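You operate a simulated robot arm through the tools that you are given. There is no shell and no other tool. Be economical: measure what you need, move in short steps, check, and stop when the job is done.

You are at the controls of a simulated two-armed robot. One attempt, no reset.

Task
Set the controller's torque for housing A-34 by its job card, then drive its screw.
Fine: use the nest by the red clamp of the grey fixture, clamped, and open the clamp after the run. Where these are worked on the way, their far stop is far enough and under half their travel is too little: red clamp of the grey fixture.

The check looks at the end state, three seconds after you hand in, the way a careful person would. Anything else that was tipped, shoved, dropped, spilled or broken makes it a failure.

Robot
Two 7-joint arms with two-finger parallel grippers on one trunk, on a base that drives. Base frame: it is fixed to the floor where the robot stands at the start and does not move with it; the origin is under the middle of the robot, x ahead of it, y to its left, z up; the surface under the hand at the start is at about z = 740. Readings come in mm, rad, newtons and seconds.
The left shoulder is at the start at [50, 177, 1154], the right one opposite. With the tool pointing down near the work surface each hand reaches from about 100 to 680 mm from the robot's upright axis, wherever it stands, measured 20 degrees to its own side. Places, roughly: job card [750, -1000, 750]; nest by the red clamp of the grey fixture [600, 400, 800]; red clamp of the grey fixture [600, 300, 800]; start button of the trial machine [500, 200, 700]; torque dial of the controller [600, -100, 800]; trial machine [800, 400, 700]. Payload 3.43 kg a hand.
The tool frame of a hand sits at the grasp point between the pads (the TCP): z along the fingers, y along the line on which they close. The tips reach 34 mm beyond it. Largest opening 128 mm; finger width 24, thickness 12; the body of the gripper, 48 by 130 mm, starts 96 mm behind the TCP.
Orientation is told as [roll, pitch, yaw] about the base's x, y, z axes, in that order, counted from this pose: with the fingers straight down and closing along the base's y, the tool's x points along the base's -x, its y along +y and its z along -z.

Tools
- The arms move only by the tool step_arm. It takes "left_deltas", "right_deltas" or both (then of equal length, played together; a hand with none holds still); each is a list of rows, each a list of 7 numbers: the turn, a rotation vector about the tool's x, y, z in units of 6 degrees (1.0 is 6 degrees), then the shift along the tool's x, y, z in units of 20 mm (1.0 is 20 mm), then the closure, from 0 (fully open) to 1 (shut). In form: [[rx, ry, rz, dx, dy, dz, gripper], ...]. A call has 1 to 8 rows; each row shifts and turns the commanded pose from where the row before left it, along the tool's axes as they then stand. A call with a number of a shift or a turn outside -1 to 1 is refused whole. Rows are played at 5 a second. More than 50 mm and 0.15 rad between two rows, or a gripper value outside its range, and nothing of the call is played. A pose out of reach is approached as far as the arm can. The call stops where the force on the tool passes 90 N (or 10 N more than at its start, if that is more) or the arm is blocked; 0.2 s more then pass. The fingers move at their own pace (about 108 mm/s each) and stop on an object; they squeeze with about 30 N. The grip force told is the motor's: it shows also when the fingers shut on nothing. Time passes only in rows, and 0.2 s behind the last, so rows that do not move let the fingers close. The reply holds the time, the measured pose of the TCP, the force on the tool along the base axes, the opening and the grip force, in the units named above and with some noise, with the torque about the TCP (base axes, N m) and any sound that the robot's microphone picked up.
- Cameras (640 x 400 px; columns grow to the right, rows downward): "scene" is now at [151.8, -0.1, 1300.8]; the picture's right is [-0.01, -1.00, 0.00], its down [-0.70, 0.00, -0.72] and it looks along [0.72, -0.01, -0.70] (base axes); focal length 214 px, centre (320, 200). "left" rides on the left gripper at [76, 11, -160] in its tool frame; the picture's right is [-0.15, 0.99, 0.00], its down [-0.88, -0.13, -0.46] and it looks along [-0.45, -0.07, 0.89] (tool axes); focal length 234 px, centre (320, 200). "right" rides on the right gripper at [76, -11, -160] in its tool frame; the picture's right is [0.15, 0.99, 0.00], its down [-0.88, 0.13, -0.46] and it looks along [-0.45, 0.07, 0.89] (tool axes); focal length 234 px, centre (320, 200). There is no depth. A picture from a camera that has moved, and an enlarged one, comes with that camera's place and axes in the base frame and with its lens.
- snapshot(camera): a new picture of that camera. No time passes.
- raise_lower(by): slides the trunk up (or, below 0, down) by that many mm; the arms and the scene camera ride with it, the base frame stays. It gives what a move gives, with no picture.
- roll_base(legs): drives the robot by 1 to 6 legs, each [ahead, turn to the left] in mm and rad, along the robot's own axes; the way and the turn of a leg run together, so that a leg with both is an arc; at most 1500 mm and 3.142 rad a leg. The arms and the cameras ride along, it lands a little off, and it stops where it bumps. It gives what a move gives.
- turn_head(pan, tilt): turns the head with the scene camera to pan (to the left, within 1.396 rad either way) and tilt (down, from -0.506 to 1.204), counted from straight ahead of the robot. It gives what a move gives.
- inspect(camera, box): a new picture of the part [left, top, right, bottom] of that camera's present view, enlarged. No time passes.
- finish_job(): hands the job in; it is judged then, once.

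Go step by step. Nothing tells you exact positions but the pictures and the camera data: compare them with the known pose of the tool, close in by small moves and look again before you grip or let go. The budget is 120 turns and 108 pictures, counting those below and the enlarged ones. Unless the task says otherwise, let go and move clear before handing in, and close with one line.

The tools are called after ">>>" as name(argument=value, ...) on one line, values as JSON. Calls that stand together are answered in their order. step_arm: Moves the arms, as the interface text tells. Its arguments: {"type":"object","properties":{"left_deltas":{"type":"array"},"right_deltas":{"type":"array"}},"required":[]} The other tools are called the same way: raise_lower (by) slides the trunk up or down; roll_base (legs) drives the base; turn_head (pan, tilt) turns the head that bears the scene camera; snapshot (camera) takes a picture; inspect (camera, box) takes an enlarged picture of a part of a camera's view; finish_job () hands the job in.

At the start:

```text
t: 0.0
left_position: [473.4, 147.7, 1128.3]
left_tcp_rot: [0.001, -0.001, 0.007]
left_force: [0.3, -0.2, 0.1]
left_wrist_torque: [0.0, 0.02, -0.01]
left_grip_width: 128.0
left_grip_force: 0.1
right_position: [394.9, -192.6, 1160.7]
right_tcp_rot: [0.0, 0.0, 0.004]
right_force: [-0.3, -0.1, -1.1]
right_wrist_torque: [0.0, 0.0, 0.03]
right_grip_width: 128.0
right_grip_force: 0.0
trunk travel left (down, up): [-325.0, 76.0]
robot x, y, heading: [-0.1, -4.6, -0.003]
head pan, tilt: [-0.007, 0.771]
```

scene: 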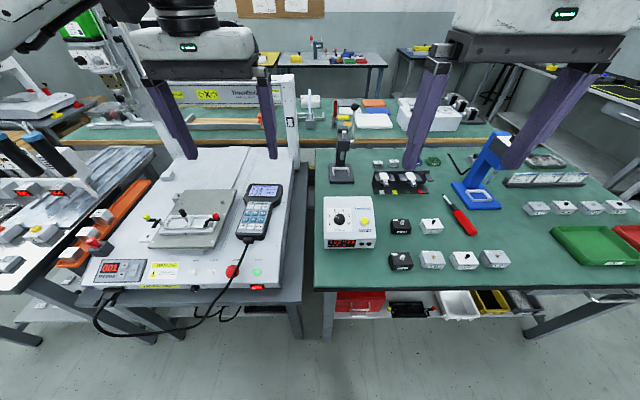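
right: 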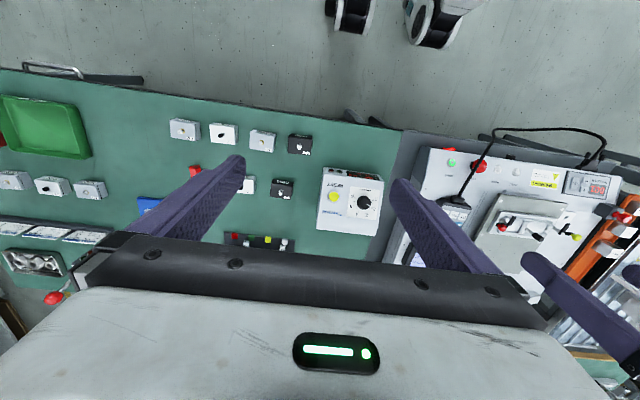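
left: 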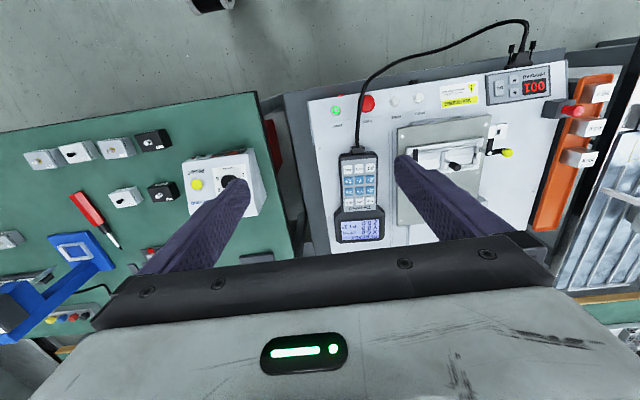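

I see the trial machine with a grey fixture on the left, and the controller with its dial plus several housings on the green bench to the right. I'll look closer at each of these first.

>>> inspect(camera="scene", box=[80, 150, 300, 290])

>>> inspect(camera="scene", box=[310, 120, 530, 280])

>>> inspect(camera="scene", box=[0, 90, 180, 290])

>>> inspect(camera="scene", box=[460, 120, 640, 280])

```text
2.86 times, centred on (190, 220) of scene
camera zoom: at [151.8, -0.1, 1300.8], right [-0.01, -1.0, 0.0], down [-0.7, 0.0, -0.72], along [0.72, -0.01, -0.7], focal length 613 px, centre (691, 143)
```

zoom: 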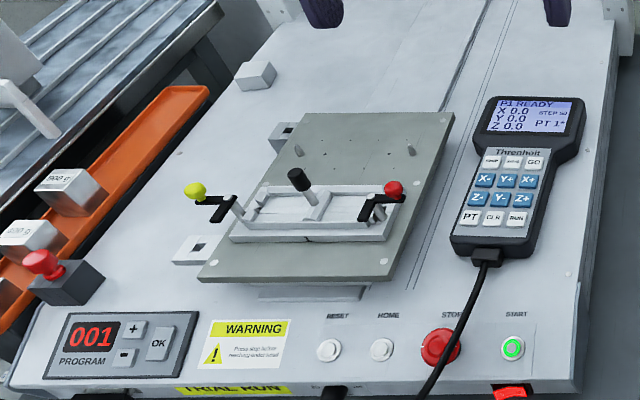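

```text
2.50 times, centred on (420, 200) of scene
camera zoom: at [151.8, -0.1, 1300.8], right [-0.01, -1.0, 0.0], down [-0.7, 0.0, -0.72], along [0.72, -0.01, -0.7], focal length 536 px, centre (70, 200)
```

zoom: 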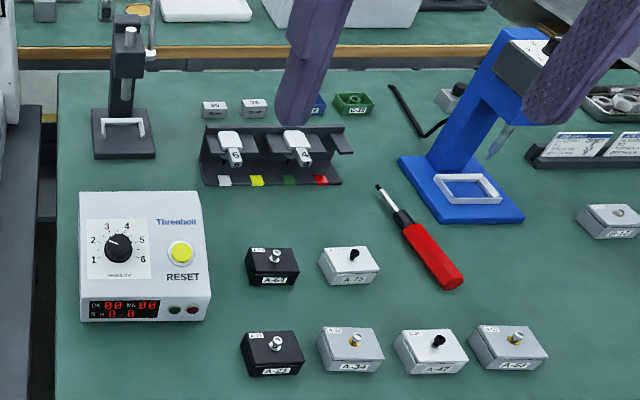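

```text
2.00 times, centred on (90, 190) of scene
camera zoom: at [151.8, -0.1, 1300.8], right [-0.01, -1.0, 0.0], down [-0.7, 0.0, -0.72], along [0.72, -0.01, -0.7], focal length 429 px, centre (780, 220)
```

zoom: 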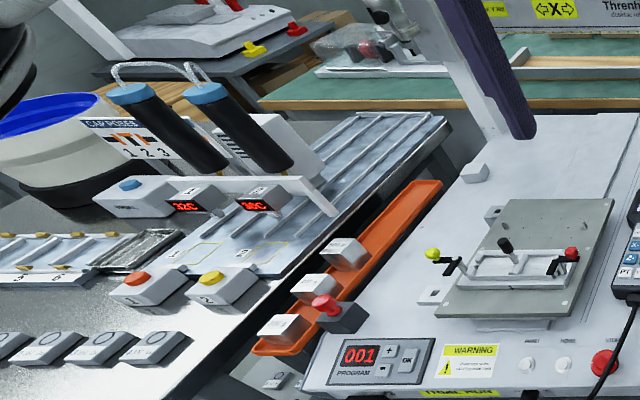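

```text
2.50 times, centred on (550, 200) of scene
camera zoom: at [151.8, -0.1, 1300.8], right [-0.01, -1.0, 0.0], down [-0.7, 0.0, -0.72], along [0.72, -0.01, -0.7], focal length 536 px, centre (-255, 200)
```

zoom: 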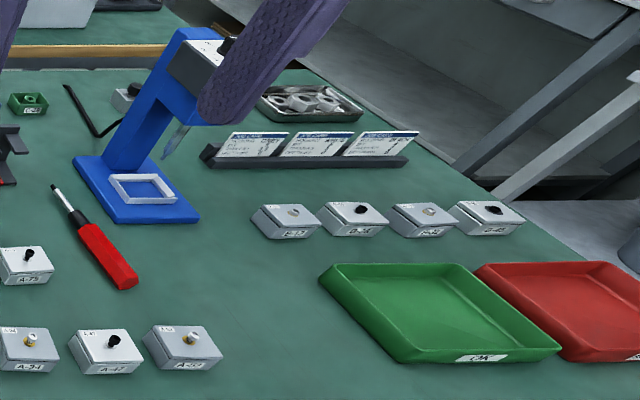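

Next I read the job cards and the housing labels up close.

>>> inspect(camera="scene", box=[498, 164, 590, 194])

>>> inspect(camera="scene", box=[380, 210, 520, 280])

>>> inspect(camera="scene", box=[140, 180, 250, 250])

>>> inspect(camera="scene", box=[315, 190, 385, 255])

```text
6.96 times, centred on (544, 179) of scene
camera zoom: at [151.8, -0.1, 1300.8], right [-0.01, -1.0, 0.0], down [-0.7, 0.0, -0.72], along [0.72, -0.01, -0.7], focal length 1492 px, centre (-1238, 346)
```

zoom: 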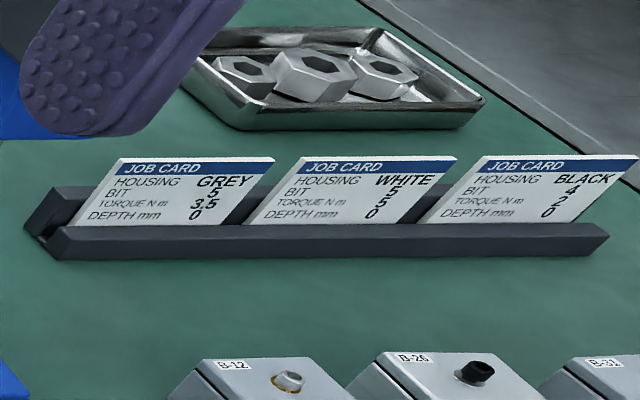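

```text
4.57 times, centred on (450, 245) of scene
camera zoom: at [151.8, -0.1, 1300.8], right [-0.01, -1.0, 0.0], down [-0.7, 0.0, -0.72], along [0.72, -0.01, -0.7], focal length 980 px, centre (-274, -6)
```

zoom: 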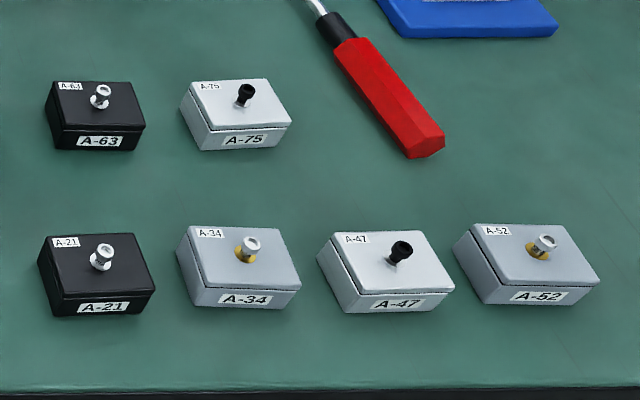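

```text
5.71 times, centred on (195, 215) of scene
camera zoom: at [151.8, -0.1, 1300.8], right [-0.01, -1.0, 0.0], down [-0.7, 0.0, -0.72], along [0.72, -0.01, -0.7], focal length 1226 px, centre (1034, 114)
```

zoom: 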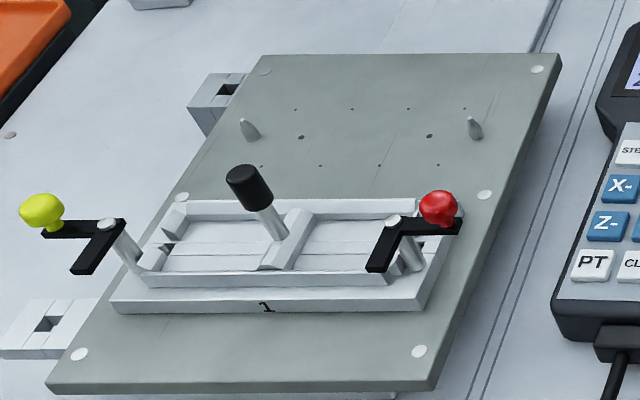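

```text
6.15 times, centred on (350, 222) of scene
camera zoom: at [151.8, -0.1, 1300.8], right [-0.01, -1.0, 0.0], down [-0.7, 0.0, -0.72], along [0.72, -0.01, -0.7], focal length 1320 px, centre (135, 62)
```

zoom: 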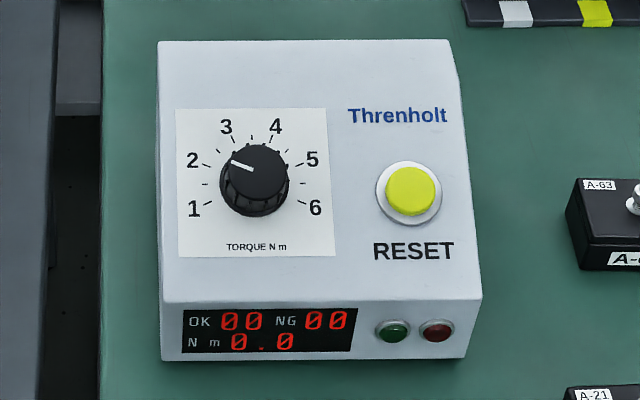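

A-34 is a grey housing, so its card reads bit 5, torque 3.5, depth 0. Now I look at the machine's spindle, the panel, and the other stations.

>>> turn_head(pan=0.55, tilt=0.45)

>>> snapshot(camera="scene")

>>> inspect(camera="left", box=[380, 80, 580, 240])

>>> inspect(camera="left", box=[320, 60, 560, 250])

```text
t: 1.0
left_position: [473.3, 148.2, 1127.3]
left_tcp_rot: [0.0, -0.001, 0.007]
left_force: [-0.3, 0.1, 1.0]
left_wrist_torque: [-0.02, -0.01, -0.02]
left_grip_width: 127.8
left_grip_force: 0.0
right_position: [395.9, -192.3, 1160.8]
right_tcp_rot: [-0.001, 0.001, 0.003]
right_force: [-0.4, 0.6, -0.8]
right_wrist_torque: [0.0, 0.03, 0.0]
right_grip_width: 128.0
right_grip_force: 0.0
trunk travel left (down, up): [-325.0, 76.0]
robot x, y, heading: [-1.3, -0.6, -0.001]
head pan, tilt: [0.55, 0.45]
```

```text
96 pictures are left
camera scene: at [148.2, 48.5, 1328.8], right [0.52, -0.85, 0.0], down [-0.37, -0.23, -0.9], along [0.77, 0.47, -0.44], focal length 214 px, centre (320, 200)
```

scene: 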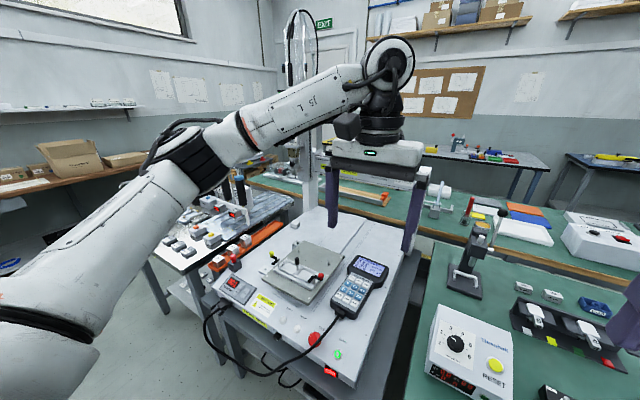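

```text
2.50 times, centred on (480, 160) of left
camera zoom: at [398.2, 158.0, 1286.8], right [0.14, 0.99, 0.0], down [0.88, -0.13, 0.46], along [0.45, -0.06, -0.89], focal length 585 px, centre (-80, 300)
```

zoom: 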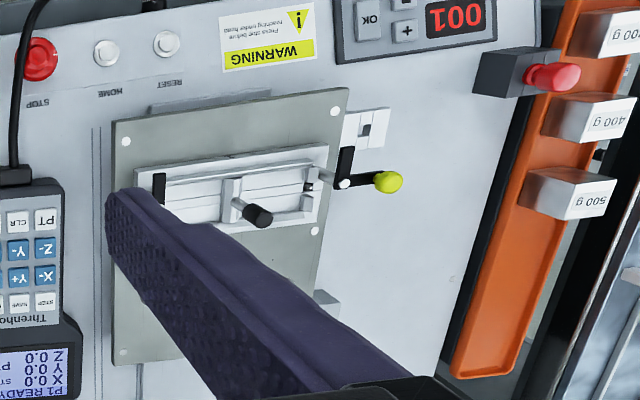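

```text
2.11 times, centred on (440, 155) of left
camera zoom: at [398.2, 158.0, 1286.8], right [0.14, 0.99, 0.0], down [0.88, -0.13, 0.46], along [0.45, -0.06, -0.89], focal length 493 px, centre (67, 295)
```

zoom: 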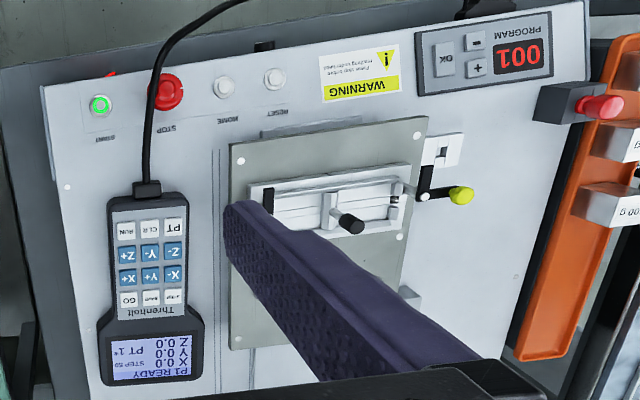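

I check what is behind the arm around the machine's back post.

>>> inspect(camera="scene", box=[230, 0, 440, 200])

>>> inspect(camera="scene", box=[400, 150, 640, 400])

```text
2.00 times, centred on (335, 100) of scene
camera zoom: at [148.2, 48.5, 1328.8], right [0.52, -0.85, 0.0], down [-0.37, -0.23, -0.9], along [0.77, 0.47, -0.44], focal length 429 px, centre (290, 400)
```

zoom: 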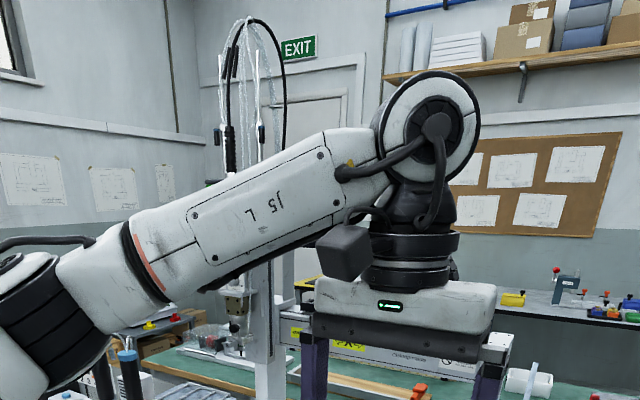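

```text
1.60 times, centred on (520, 275) of scene
camera zoom: at [148.2, 48.5, 1328.8], right [0.52, -0.85, 0.0], down [-0.37, -0.23, -0.9], along [0.77, 0.47, -0.44], focal length 343 px, centre (0, 80)
```

zoom: 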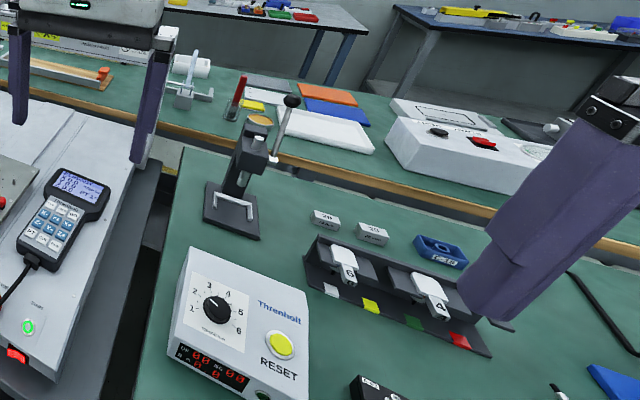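

I lift the left arm back out of the way so I can see the trial machine's head, and look at the bit holder.

>>> step_arm(left_deltas=[[0, 0, 0, 1, 0, 0, 0], [0, 0, 0, 1, 0, 0, 0], [0, 0, 0, 1, 0, 0, 0], [0, 0, 0, 1, 0, 0, 0], [0, 0, 0, 1, 0, 0, 0], [0, 0, 0, 1, 0, 0, 0], [0, 0, 0, 1, 0, 0, 0], [0, 0, 0, 1, 0, 0, 0]])

>>> turn_head(pan=0.45, tilt=0.3)

>>> snapshot(camera="scene")

```text
t: 2.8
left_position: [312.9, 144.7, 1127.8]
left_tcp_rot: [-0.001, 0.0, 0.006]
left_force: [-0.8, -0.3, -0.2]
left_wrist_torque: [0.03, 0.02, 0.02]
left_grip_width: 128.0
left_grip_force: 0.0
right_position: [396.1, -192.9, 1160.8]
right_tcp_rot: [-0.001, 0.001, 0.005]
right_force: [0.2, 0.6, -0.5]
right_wrist_torque: [0.01, 0.04, 0.0]
right_grip_width: 128.2
right_grip_force: 0.1
trunk travel left (down, up): [-325.0, 76.0]
robot x, y, heading: [3.6, -0.8, -0.003]
head pan, tilt: [0.55, 0.45]
```

```text
t: 3.5
left_position: [314.8, 144.9, 1126.9]
left_tcp_rot: [0.001, 0.0, 0.006]
left_force: [-0.4, 0.2, -0.5]
left_wrist_torque: [0.02, -0.02, -0.03]
left_grip_width: 127.9
left_grip_force: 0.1
right_position: [396.1, -192.1, 1160.6]
right_tcp_rot: [0.0, 0.0, 0.002]
right_force: [-0.4, 0.6, -0.4]
right_wrist_torque: [-0.01, 0.01, 0.0]
right_grip_width: 128.0
right_grip_force: 0.0
trunk travel left (down, up): [-325.0, 76.0]
robot x, y, heading: [-0.9, -2.8, 0.002]
head pan, tilt: [0.45, 0.3]
```

```text
91 pictures are left
camera scene: at [153.9, 41.2, 1342.8], right [0.44, -0.9, 0.0], down [-0.27, -0.13, -0.96], along [0.86, 0.42, -0.3], focal length 214 px, centre (320, 200)
```

scene: 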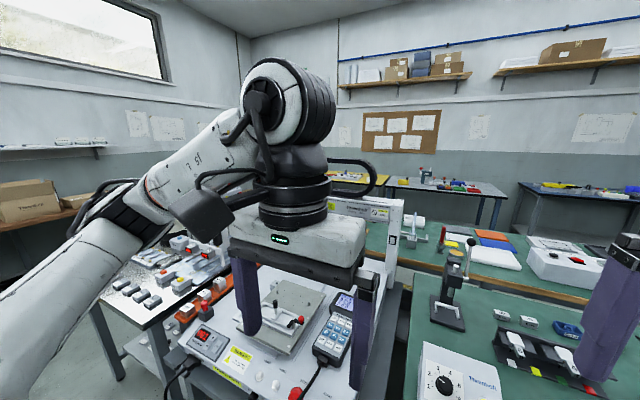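

The arm still blocks the view, so I lower the left hand in front of the benches and look over it.

>>> step_arm(left_deltas=[[0, 0, 0, 0, 0, 1, 0], [0, 0, 0, 0, 0, 1, 0], [0, 0, 0, 0, 0, 1, 0], [0, 0, 0, 0, 0, 1, 0], [0, 0, 0, 0, 0, 1, 0], [0, 0, 0, 0, 0, 1, 0], [0, 0, 0, 0, 0, 1, 0], [0, 0, 0, 0, 0, 1, 0]])

>>> snapshot(camera="scene")

```text
t: 5.3
left_position: [314.3, 145.9, 968.7]
left_tcp_rot: [-0.001, 0.0, 0.004]
left_force: [-0.4, -0.3, -0.6]
left_wrist_torque: [0.02, -0.02, 0.03]
left_grip_width: 127.8
left_grip_force: 0.0
right_position: [395.2, -192.8, 1161.1]
right_tcp_rot: [0.0, -0.001, 0.003]
right_force: [-0.8, 0.0, -0.2]
right_wrist_torque: [-0.02, -0.02, 0.01]
right_grip_width: 127.9
right_grip_force: 0.0
trunk travel left (down, up): [-325.0, 76.0]
robot x, y, heading: [-3.4, -0.7, 0.003]
head pan, tilt: [0.45, 0.3]
```

```text
90 pictures are left
camera scene: at [153.9, 41.2, 1342.8], right [0.44, -0.9, 0.0], down [-0.27, -0.13, -0.96], along [0.86, 0.42, -0.3], focal length 214 px, centre (320, 200)
```

scene: 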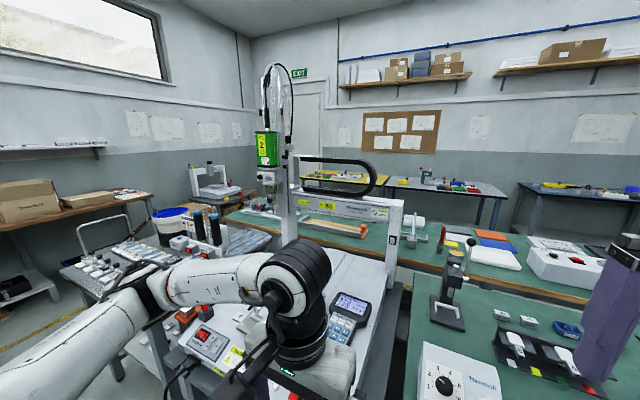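

>>> inspect(camera="scene", box=[230, 60, 430, 270])

>>> inspect(camera="scene", box=[420, 220, 600, 390])

```text
1.90 times, centred on (330, 165) of scene
camera zoom: at [153.9, 41.2, 1342.8], right [0.44, -0.9, 0.0], down [-0.27, -0.13, -0.96], along [0.86, 0.42, -0.3], focal length 408 px, centre (301, 267)
```

zoom: 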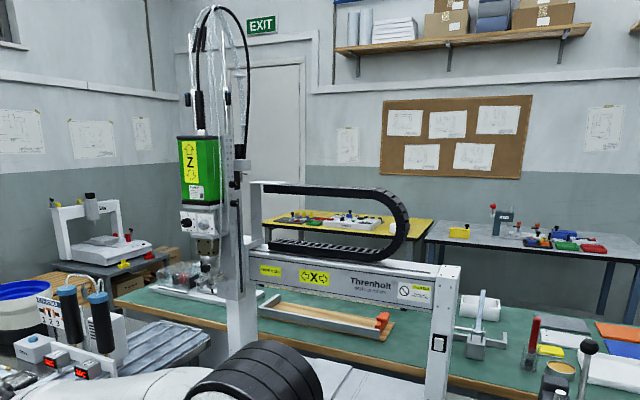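

```text
2.35 times, centred on (510, 305) of scene
camera zoom: at [153.9, 41.2, 1342.8], right [0.44, -0.9, 0.0], down [-0.27, -0.13, -0.96], along [0.86, 0.42, -0.3], focal length 505 px, centre (-127, -47)
```

zoom: 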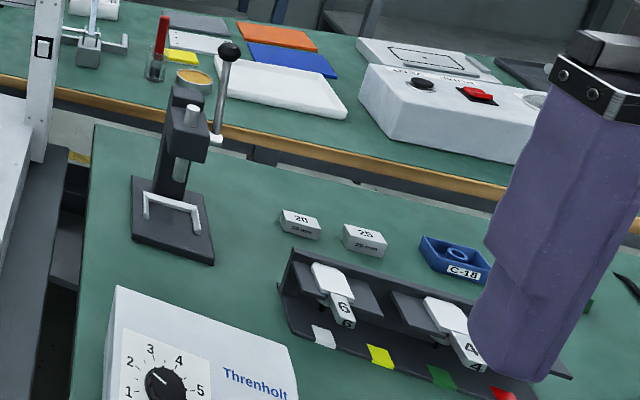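

The machine is a gantry driver. I bring the left hand over the grey fixture and the right hand over the controller to look from above.

>>> step_arm(left_deltas=[[0, 0, 0, -1, 1, 0, 0], [0, 0, 0, -1, 1, 0, 0], [0, 0, 0, -1, 1, 0, 0], [0, 0, 0, -1, 1, 0, 0], [0, 0, 0, -1, 1, 0, 0], [0, 0, 0, -1, 1, 0, 0], [0, 0, 0, -1, 1, 0, 0], [0, 0, 0, -1, 1, 0, 0]], right_deltas=[[0, 0, 0, -0.53, 0.8, 1, 0], [0, 0, 0, -0.53, 0.8, 1, 0], [0, 0, 0, -0.53, 0.8, 1, 0], [0, 0, 0, -0.53, 0.8, 1, 0], [0, 0, 0, -0.53, 0.8, 1, 0], [0, 0, 0, -0.53, 0.8, 1, 0], [0, 0, 0, -0.53, 0.8, 1, 0], [0, 0, 0, -0.53, 0.8, 1, 0]])

>>> snapshot(camera="left")

>>> snapshot(camera="right")

```text
t: 7.1
left_position: [474.2, 309.7, 967.3]
left_tcp_rot: [-0.001, -0.001, 0.005]
left_force: [0.6, -0.2, -0.3]
left_wrist_torque: [-0.03, 0.01, 0.01]
left_grip_width: 128.0
left_grip_force: 0.0
right_position: [480.5, -63.3, 999.0]
right_tcp_rot: [0.0, 0.0, 0.004]
right_force: [0.3, -0.4, 0.3]
right_wrist_torque: [-0.01, 0.03, 0.01]
right_grip_width: 128.3
right_grip_force: 0.1
trunk travel left (down, up): [-325.0, 76.0]
robot x, y, heading: [0.6, -2.6, 0.001]
head pan, tilt: [0.45, 0.3]
```

```text
87 pictures are left
camera left: at [397.7, 320.1, 1126.5], right [0.14, 0.99, 0.0], down [0.88, -0.13, 0.46], along [0.45, -0.07, -0.89], focal length 234 px, centre (320, 200)
```

left: 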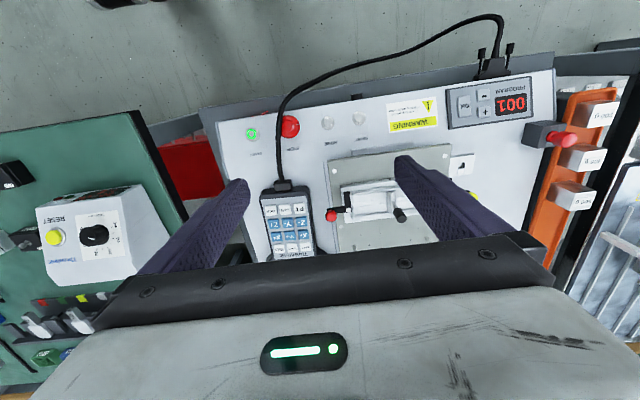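

```text
86 pictures are left
camera right: at [404.9, -76.4, 1157.3], right [-0.15, 0.99, 0.0], down [0.88, 0.13, 0.46], along [0.45, 0.07, -0.89], focal length 234 px, centre (320, 200)
```

right: 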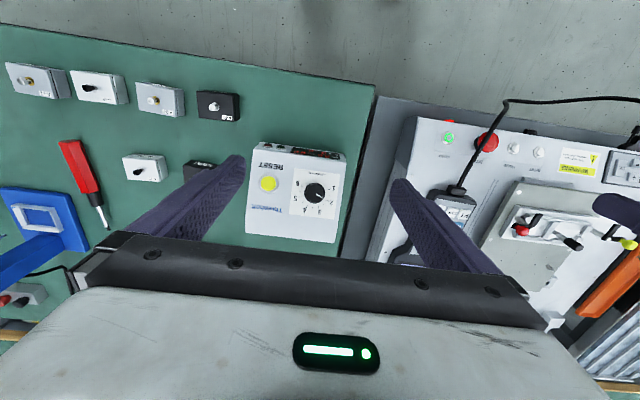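

>>> inspect(camera="left", box=[310, 130, 480, 240])

>>> inspect(camera="right", box=[235, 130, 365, 250])

>>> inspect(camera="right", box=[490, 180, 640, 280])

```text
3.64 times, centred on (395, 185) of left
camera zoom: at [397.7, 320.1, 1126.5], right [0.14, 0.99, 0.0], down [0.88, -0.13, 0.46], along [0.45, -0.07, -0.89], focal length 852 px, centre (47, 254)
```

zoom: 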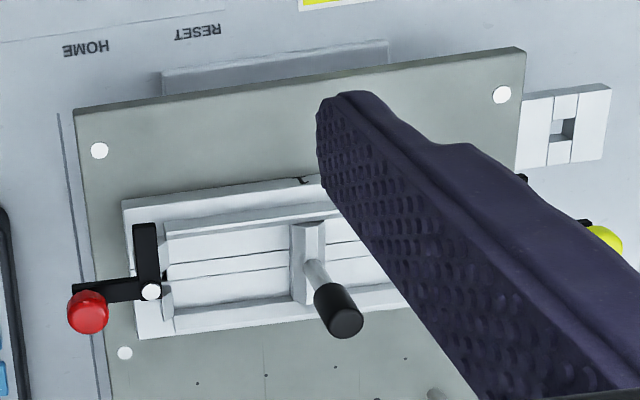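

```text
3.33 times, centred on (300, 190) of right
camera zoom: at [404.9, -76.4, 1157.3], right [-0.15, 0.99, 0.0], down [0.88, 0.13, 0.46], along [0.45, 0.07, -0.89], focal length 781 px, centre (387, 233)
```

zoom: 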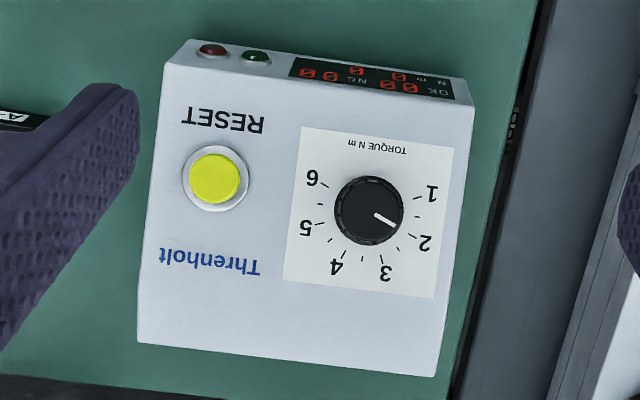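

```text
4.00 times, centred on (565, 230) of right
camera zoom: at [404.9, -76.4, 1157.3], right [-0.15, 0.99, 0.0], down [0.88, 0.13, 0.46], along [0.45, 0.07, -0.89], focal length 937 px, centre (-660, 80)
```

zoom: 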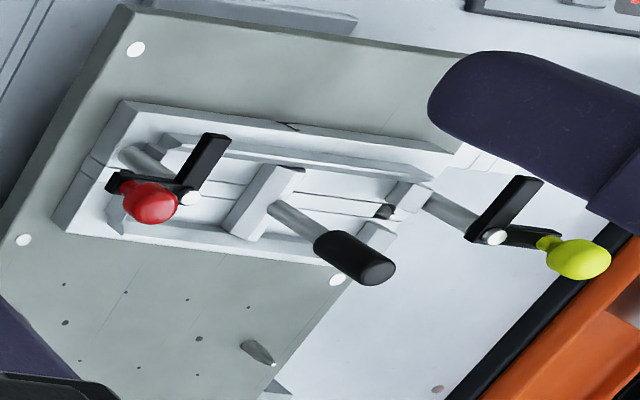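

The dial now reads 2.0 and needs to be at 3.5, which is about 72° clockwise. The knob top is near [556, -61, 836] on a panel tilted about 14°. I tilt the right hand to the panel normal and approach.

>>> step_arm(right_deltas=[[0, -1, 0, 0, 0, 0, 0.5], [0, -1, 0, 0, 0, 0, 0.5], [0, -0.35, 0, 0, 0, 0, 0.5], [0, 0, 0, -0.41, 0, 1, 0.5], [0, 0, 0, -0.41, 0, 1, 0.5], [0, 0, 0, -0.41, 0.05, 1, 0.5], [0, 0, 0, -0.41, 0.05, 1, 0.5]])

>>> snapshot(camera="right")

```text
t: 8.7
left_position: [473.3, 307.9, 966.9]
left_tcp_rot: [-0.001, 0.0, 0.005]
left_force: [-0.3, 0.4, 0.1]
left_wrist_torque: [0.03, 0.01, 0.02]
left_grip_width: 128.2
left_grip_force: 0.0
right_position: [532.2, -61.5, 928.5]
right_tcp_rot: [-0.001, -0.244, 0.006]
right_force: [-0.6, 0.1, -0.6]
right_wrist_torque: [0.04, 0.03, -0.02]
right_grip_width: 64.0
right_grip_force: 0.1
trunk travel left (down, up): [-325.0, 76.0]
robot x, y, heading: [-2.2, 0.6, 0.001]
head pan, tilt: [0.45, 0.3]
```

```text
82 pictures are left
camera right: at [420.3, -74.6, 1064.6], right [-0.15, 0.99, -0.04], down [0.74, 0.13, 0.66], along [0.65, 0.07, -0.75], focal length 234 px, centre (320, 200)
```

right: 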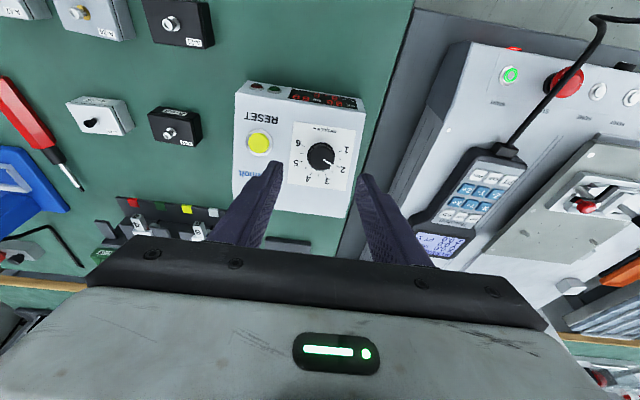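

>>> step_arm(right_deltas=[[0, 0, -1, 0, 0, 0, 0.5], [0, 0, -1, 0, 0, 0, 0.5], [0, 0, -1, 0, 0, 0, 0.5], [0, 0, -1, 0, 0, 0, 0.5], [0, 0, -1, 0, 0, 0, 0.5], [0, 0, -1, 0, 0, 0, 0.5], [0, 0, 0, 0, 0, 1, 0.5], [0, 0, 0, 0, 0, 1, 0.5]])

>>> snapshot(camera="right")

>>> turn_head(pan=-0.1, tilt=0.75)

>>> snapshot(camera="scene")

```text
t: 10.5
left_position: [472.4, 308.2, 966.5]
left_tcp_rot: [0.0, 0.001, 0.005]
left_force: [0.5, 0.2, 0.4]
left_wrist_torque: [-0.01, 0.01, -0.01]
left_grip_width: 128.3
left_grip_force: 0.2
right_position: [543.9, -61.6, 892.0]
right_tcp_rot: [-0.148, -0.199, 0.648]
right_force: [-0.2, 0.0, -0.5]
right_wrist_torque: [-0.01, 0.01, -0.03]
right_grip_width: 64.2
right_grip_force: 0.1
trunk travel left (down, up): [-325.0, 76.0]
robot x, y, heading: [-0.9, -3.0, -0.003]
head pan, tilt: [0.45, 0.3]
```

```text
81 pictures are left
camera right: at [451.4, -116.2, 1033.2], right [-0.68, 0.71, -0.17], down [0.5, 0.63, 0.6], along [0.53, 0.32, -0.78], focal length 234 px, centre (320, 200)
```

right: 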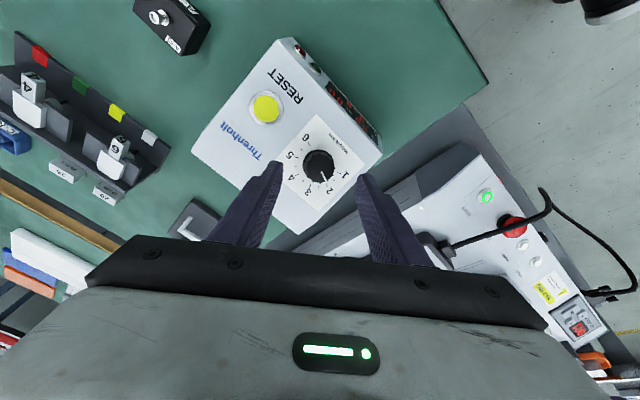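

```text
t: 11.4
left_position: [473.3, 308.6, 966.7]
left_tcp_rot: [0.001, -0.001, 0.006]
left_force: [-0.6, 0.0, -0.1]
left_wrist_torque: [0.02, -0.02, -0.02]
left_grip_width: 128.1
left_grip_force: 0.2
right_position: [543.2, -61.3, 892.9]
right_tcp_rot: [-0.145, -0.198, 0.647]
right_force: [0.9, 0.6, -0.2]
right_wrist_torque: [-0.03, -0.01, 0.0]
right_grip_width: 64.2
right_grip_force: 0.0
trunk travel left (down, up): [-325.0, 76.0]
robot x, y, heading: [0.5, 0.4, 0.0]
head pan, tilt: [-0.099, 0.75]
```

```text
80 pictures are left
camera scene: at [152.3, -7.7, 1302.5], right [-0.1, -1.0, 0.0], down [-0.68, 0.07, -0.73], along [0.73, -0.07, -0.68], focal length 214 px, centre (320, 200)
```

scene: 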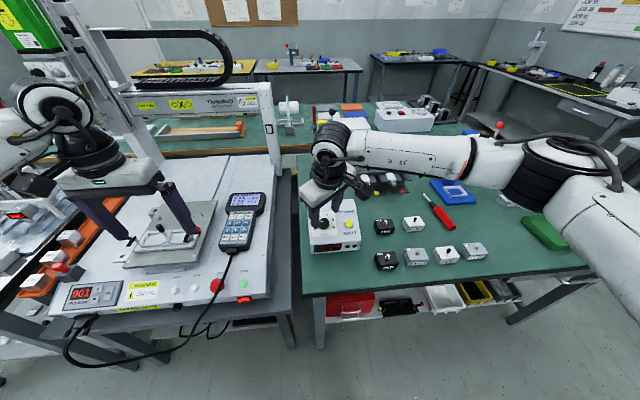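

The knob lies centred between the fingers, so I descend and grip it.

>>> step_arm(right_deltas=[[0, 0, 0, 0, 0, 1, 0.5], [0, 0, 0, 0, 0, 0.9, 0.5], [0, 0, 0, 0, 0, 0, 1], [0, 0, 0, 0, 0, 0, 1], [0, 0, 0, 0, 0, 0, 1]])

>>> snapshot(camera="right")

```text
t: 12.6
left_position: [473.2, 309.5, 966.7]
left_tcp_rot: [-0.001, -0.001, 0.004]
left_force: [0.0, 0.1, -0.1]
left_wrist_torque: [-0.02, 0.0, 0.01]
left_grip_width: 127.8
left_grip_force: 0.0
right_position: [551.2, -62.3, 854.7]
right_tcp_rot: [-0.146, -0.199, 0.647]
right_force: [2.3, -0.9, -2.6]
right_wrist_torque: [-0.42, -0.77, -0.19]
right_grip_width: 31.0
right_grip_force: 45.1
trunk travel left (down, up): [-325.0, 76.0]
robot x, y, heading: [0.2, 3.1, 0.003]
head pan, tilt: [-0.099, 0.75]
```

```text
79 pictures are left
camera right: at [459.6, -116.8, 995.3], right [-0.68, 0.71, -0.17], down [0.5, 0.63, 0.6], along [0.53, 0.32, -0.78], focal length 234 px, centre (320, 200)
```

right: 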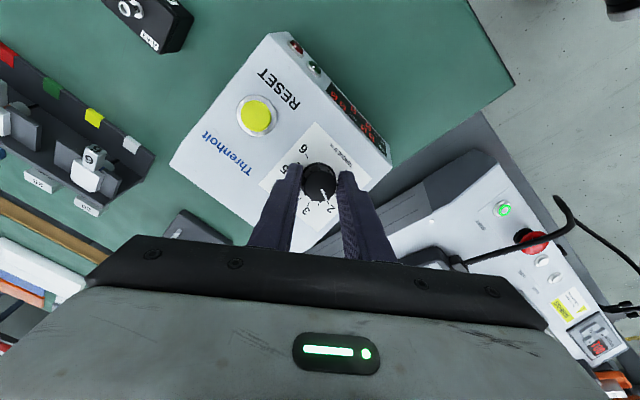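

Gripped. I turn it clockwise in part and check.

>>> step_arm(right_deltas=[[0, 0, 1, 0, 0, 0, 1], [0, 0, 1, 0, 0, 0, 1], [0, 0, 1, 0, 0, 0, 1], [0, 0, 1, 0, 0, 0, 1], [0, 0, 1, 0, 0, 0, 1], [0, 0, 1, 0, 0, 0, 1], [0, 0, 1, 0, 0, 0, 1], [0, 0, 1, 0, 0, 0, 1]])

>>> inspect(camera="right", box=[240, 110, 400, 230])

```text
t: 14.4
left_position: [473.0, 308.9, 967.5]
left_tcp_rot: [-0.002, 0.002, 0.005]
left_force: [-0.2, -0.2, 0.6]
left_wrist_torque: [-0.01, -0.04, 0.02]
left_grip_width: 127.7
left_grip_force: 0.2
right_position: [550.0, -60.2, 856.2]
right_tcp_rot: [0.058, -0.239, -0.211]
right_force: [0.4, 11.6, 3.0]
right_wrist_torque: [1.24, 0.67, 0.56]
right_grip_width: 29.8
right_grip_force: 44.9
trunk travel left (down, up): [-325.0, 76.0]
robot x, y, heading: [1.2, 3.0, 0.001]
head pan, tilt: [-0.099, 0.75]
```

```text
3.33 times, centred on (320, 170) of right
camera zoom: at [437.5, -56.8, 991.1], right [0.06, 1.0, 0.02], down [0.75, -0.06, 0.66], along [0.66, -0.02, -0.75], focal length 781 px, centre (320, 300)
```

zoom: 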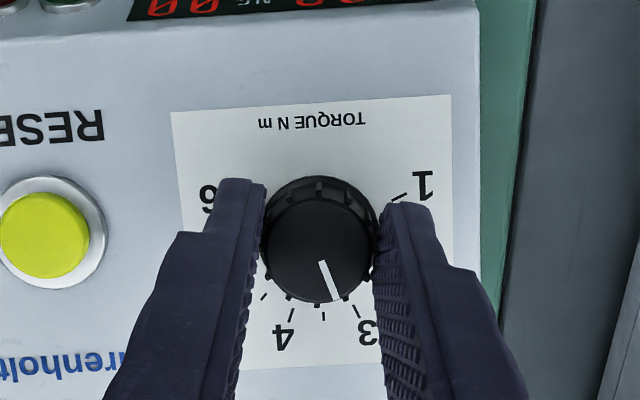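

At 3.0 now; another 24° should give 3.5.

>>> step_arm(right_deltas=[[0, 0, 1, 0, 0, 0, 1], [0, 0, 1, 0, 0, 0, 1], [0, 0, 1, 0, 0, 0, 1], [0, 0, 1, 0, 0, 0, 1], [0, 0, 0, 0, 0, 0, 1]])

>>> inspect(camera="right", box=[240, 110, 400, 230])

```text
t: 15.6
left_position: [472.2, 309.3, 966.8]
left_tcp_rot: [-0.001, 0.0, 0.005]
left_force: [0.0, -0.5, -0.5]
left_wrist_torque: [0.0, -0.04, -0.03]
left_grip_width: 128.0
left_grip_force: 0.2
right_position: [551.7, -59.8, 856.7]
right_tcp_rot: [0.153, -0.199, -0.638]
right_force: [0.4, 16.6, 7.9]
right_wrist_torque: [1.36, 0.27, 0.59]
right_grip_width: 30.5
right_grip_force: 45.4
trunk travel left (down, up): [-325.0, 76.0]
robot x, y, heading: [0.4, -2.8, 0.001]
head pan, tilt: [-0.099, 0.75]
```

```text
3.33 times, centred on (320, 170) of right
camera zoom: at [445.7, -25.1, 993.3], right [0.44, 0.89, 0.12], down [0.65, -0.41, 0.63], along [0.61, -0.2, -0.76], focal length 781 px, centre (320, 300)
```

zoom: 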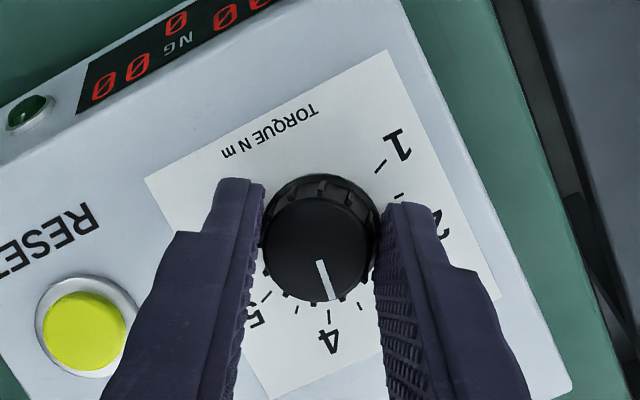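

I release, back off along the panel normal, and read the dial without the fingers in the way.

>>> step_arm(right_deltas=[[0, 0, 0, 0, 0, 0, 0.5], [0, 0, 0, 0, 0, 0, 0.5], [0, 0, 0, 0, 0, -1, 0.5], [0, 0, 0, 0, 0, -1, 0.5], [0, 0, 0, 0, 0, -0.3, 0.5]])

>>> inspect(camera="right", box=[260, 100, 380, 200])

>>> inspect(camera="scene", box=[300, 190, 370, 260])

```text
t: 16.8
left_position: [472.1, 309.0, 967.0]
left_tcp_rot: [-0.001, 0.0, 0.005]
left_force: [-0.1, 0.2, 0.2]
left_wrist_torque: [0.01, -0.02, -0.02]
left_grip_width: 128.0
left_grip_force: 0.0
right_position: [540.1, -62.8, 898.1]
right_tcp_rot: [0.148, -0.197, -0.638]
right_force: [-0.6, -1.2, 0.2]
right_wrist_torque: [0.02, 0.04, -0.02]
right_grip_width: 63.8
right_grip_force: 0.0
trunk travel left (down, up): [-325.0, 76.0]
robot x, y, heading: [1.2, 1.5, 0.001]
head pan, tilt: [-0.099, 0.75]
```

```text
4.00 times, centred on (320, 150) of right
camera zoom: at [434.7, -28.5, 1035.8], right [0.45, 0.89, 0.11], down [0.66, -0.41, 0.63], along [0.61, -0.21, -0.77], focal length 937 px, centre (320, 400)
```

zoom: 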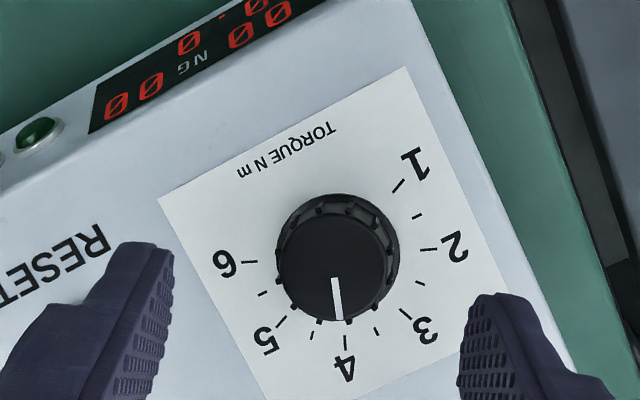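

```text
5.71 times, centred on (335, 225) of scene
camera zoom: at [152.2, -7.8, 1302.4], right [-0.1, -1.0, 0.0], down [-0.68, 0.07, -0.73], along [0.73, -0.07, -0.68], focal length 1226 px, centre (234, 57)
```

zoom: 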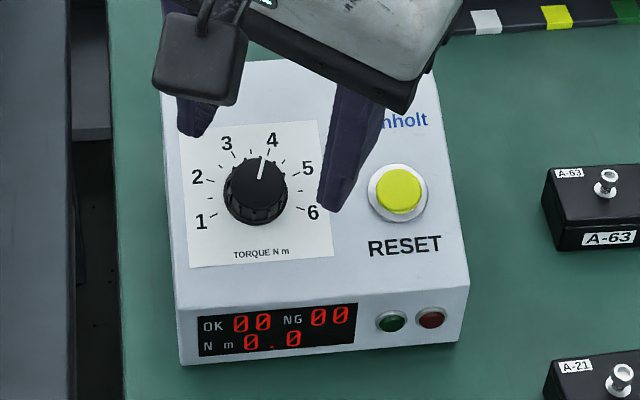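

The dial slipped on release and now reads 4.0. I re-centre on the knob, grip again, and turn back about 24°.

>>> step_arm(right_deltas=[[0, 0, 0, 0, 0.12, 1, 0.5], [0, 0, 0, 0, 0, 1, 0.5], [0, 0, 0, 0, 0, 0.3, 0.5], [0, 0, 0, 0, 0, 0, 1], [0, 0, 0, 0, 0, 0, 1]])

>>> inspect(camera="right", box=[240, 110, 400, 230])

```text
t: 18.0
left_position: [472.8, 309.4, 965.9]
left_tcp_rot: [0.0, 0.0, 0.007]
left_force: [0.0, 0.0, -0.9]
left_wrist_torque: [-0.01, -0.04, 0.05]
left_grip_width: 127.8
left_grip_force: 0.0
right_position: [551.5, -59.2, 855.4]
right_tcp_rot: [0.15, -0.197, -0.636]
right_force: [4.5, 4.6, -1.3]
right_wrist_torque: [0.6, -0.67, 0.27]
right_grip_width: 31.0
right_grip_force: 45.2
trunk travel left (down, up): [-325.0, 76.0]
robot x, y, heading: [0.3, -0.8, -0.002]
head pan, tilt: [-0.099, 0.75]
```

```text
3.33 times, centred on (320, 170) of right
camera zoom: at [447.4, -25.2, 992.3], right [0.44, 0.89, 0.12], down [0.66, -0.41, 0.63], along [0.61, -0.21, -0.76], focal length 781 px, centre (320, 300)
```

zoom: 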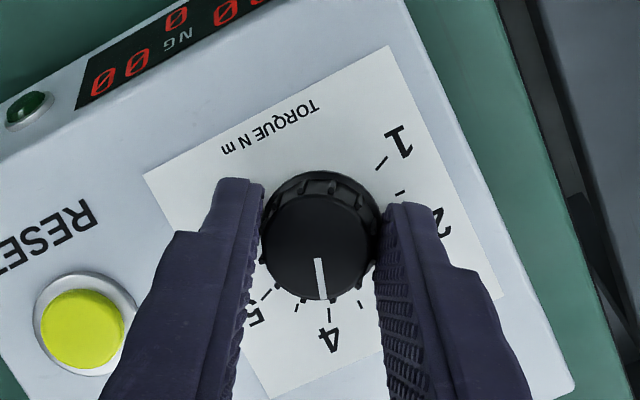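

>>> step_arm(right_deltas=[[0, 0, -0.9, 0, 0, 0, 1], [0, 0, -0.9, 0, 0, 0, 1], [0, 0, -0.9, 0, 0, 0, 1], [0, 0, -0.9, 0, 0, 0, 1], [0, 0, 0, 0, 0, 0, 1]])

>>> inspect(camera="right", box=[240, 110, 400, 230])

```text
t: 19.2
left_position: [473.5, 308.4, 966.6]
left_tcp_rot: [0.0, 0.001, 0.005]
left_force: [0.3, -0.7, 0.1]
left_wrist_torque: [-0.01, -0.03, 0.0]
left_grip_width: 128.1
left_grip_force: 0.1
right_position: [552.6, -60.8, 856.2]
right_tcp_rot: [0.062, -0.238, -0.252]
right_force: [7.2, 6.2, -2.9]
right_wrist_torque: [0.58, -0.79, 0.23]
right_grip_width: 29.4
right_grip_force: 44.7
trunk travel left (down, up): [-325.0, 76.0]
robot x, y, heading: [0.3, -2.9, 0.004]
head pan, tilt: [-0.099, 0.75]
```

```text
3.33 times, centred on (320, 170) of right
camera zoom: at [439.4, -53.2, 990.8], right [0.1, 1.0, 0.03], down [0.75, -0.09, 0.66], along [0.66, -0.04, -0.75], focal length 781 px, centre (320, 300)
```

zoom: 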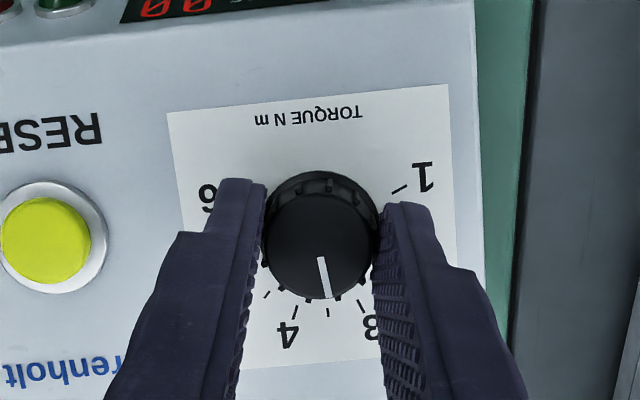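

Slightly short of 3.5. I nudge it forward, null the side force, and release gently.

>>> step_arm(right_deltas=[[0, 0, 0.85, -0.04, 0.06, 0, 1], [0, 0, 0, 0, 0, 0, 1]])

>>> inspect(camera="right", box=[240, 110, 400, 230])

```text
t: 19.8
left_position: [472.9, 308.8, 967.4]
left_tcp_rot: [-0.002, 0.001, 0.005]
left_force: [0.4, 0.3, -0.6]
left_wrist_torque: [-0.02, 0.01, 0.01]
left_grip_width: 128.0
left_grip_force: 0.0
right_position: [551.1, -60.6, 856.6]
right_tcp_rot: [0.082, -0.229, -0.345]
right_force: [4.1, 4.1, -0.6]
right_wrist_torque: [1.2, 0.94, 0.56]
right_grip_width: 29.7
right_grip_force: 44.8
trunk travel left (down, up): [-325.0, 76.0]
robot x, y, heading: [-2.6, 0.6, 0.0]
head pan, tilt: [-0.099, 0.75]
```

```text
3.33 times, centred on (320, 170) of right
camera zoom: at [440.7, -45.9, 991.5], right [0.18, 0.98, 0.05], down [0.74, -0.17, 0.65], along [0.65, -0.09, -0.76], focal length 781 px, centre (320, 300)
```

zoom: 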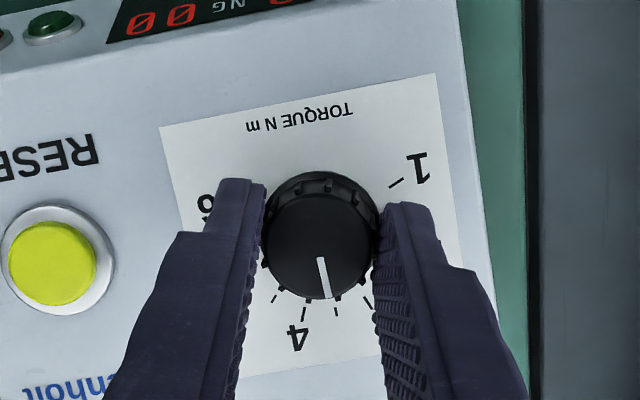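

>>> step_arm(right_deltas=[[0, 0, 0, -0.02, 0.03, 0, 0.9], [0, 0, 0, 0, 0, 0, 0.72], [0, 0, 0, 0, 0, 0, 0.65]])

>>> inspect(camera="right", box=[240, 110, 400, 230])

```text
t: 20.6
left_position: [473.1, 307.5, 966.8]
left_tcp_rot: [0.0, -0.001, 0.006]
left_force: [0.5, 0.4, -0.3]
left_wrist_torque: [-0.01, 0.0, -0.01]
left_grip_width: 128.2
left_grip_force: 0.1
right_position: [554.0, -59.1, 856.3]
right_tcp_rot: [0.082, -0.232, -0.347]
right_force: [0.0, -0.8, 0.1]
right_wrist_torque: [-0.01, -0.02, 0.01]
right_grip_width: 44.7
right_grip_force: 0.0
trunk travel left (down, up): [-325.0, 76.0]
robot x, y, heading: [-1.1, -1.6, -0.002]
head pan, tilt: [-0.099, 0.75]
```

```text
3.33 times, centred on (320, 170) of right
camera zoom: at [441.6, -45.5, 991.5], right [0.18, 0.98, 0.05], down [0.74, -0.17, 0.65], along [0.65, -0.09, -0.75], focal length 781 px, centre (320, 300)
```

zoom: 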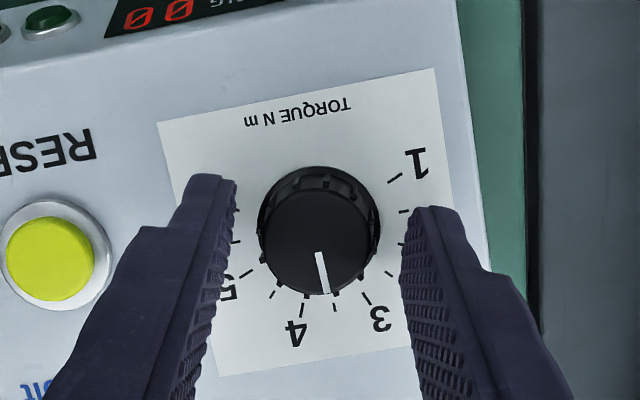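

It holds at 3.5. I back off and re-level the right hand, then check the reading from the scene camera.

>>> step_arm(right_deltas=[[0, 0, 0, 0, 0, -1, 0.5], [0, 0, 0, 0, 0, -1, 0.3], [0, 0, -0.8, 0, 0, -1, 0.3], [0, 0, -0.8, 0, 0, -1, 0.3], [0, 0, -0.9, 0, 0, -1, 0.3], [0, 0, -0.9, 0, 0, 0, 0.3], [0, 1, 0, 0, 0, 0, 0.3], [0, 1, 0, 0, 0, 0, 0.3]])

>>> inspect(camera="right", box=[240, 110, 400, 230])

>>> snapshot(camera="scene")

```text
t: 22.4
left_position: [473.2, 308.4, 966.6]
left_tcp_rot: [0.0, -0.001, 0.005]
left_force: [-0.6, -1.0, -0.4]
left_wrist_torque: [-0.02, -0.03, -0.03]
left_grip_width: 128.2
left_grip_force: 0.1
right_position: [529.2, -58.6, 954.6]
right_tcp_rot: [-0.003, -0.036, 0.02]
right_force: [0.6, 0.3, 0.1]
right_wrist_torque: [0.02, -0.01, 0.02]
right_grip_width: 89.7
right_grip_force: 0.1
trunk travel left (down, up): [-325.0, 76.0]
robot x, y, heading: [-3.2, 1.6, 0.002]
head pan, tilt: [-0.099, 0.75]
```

```text
3.33 times, centred on (320, 170) of right
camera zoom: at [448.3, -71.4, 1108.7], right [-0.17, 0.99, -0.01], down [0.86, 0.15, 0.49], along [0.48, 0.07, -0.87], focal length 781 px, centre (320, 300)
```

zoom: 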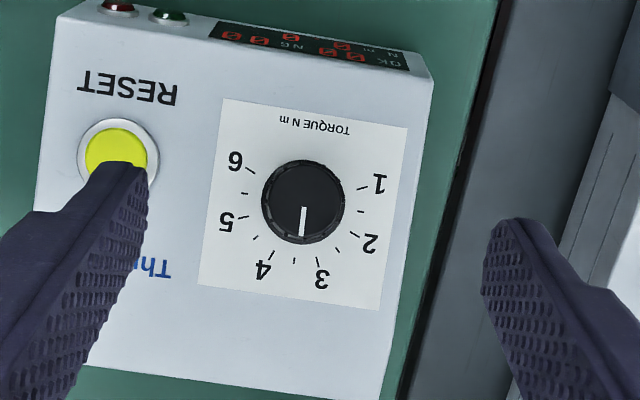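

```text
69 pictures are left
camera scene: at [152.4, -7.6, 1302.4], right [-0.1, -1.0, 0.0], down [-0.68, 0.07, -0.73], along [0.73, -0.07, -0.68], focal length 214 px, centre (320, 200)
```

scene: 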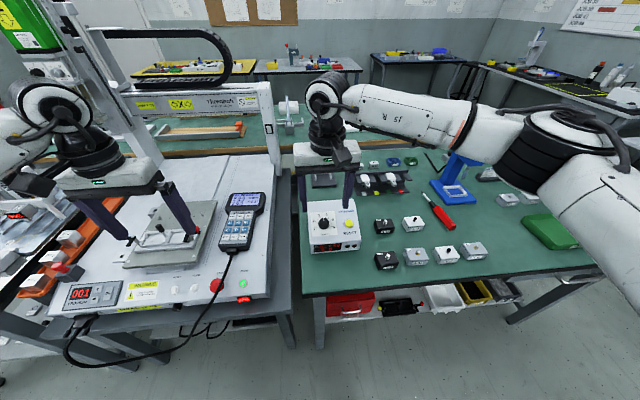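

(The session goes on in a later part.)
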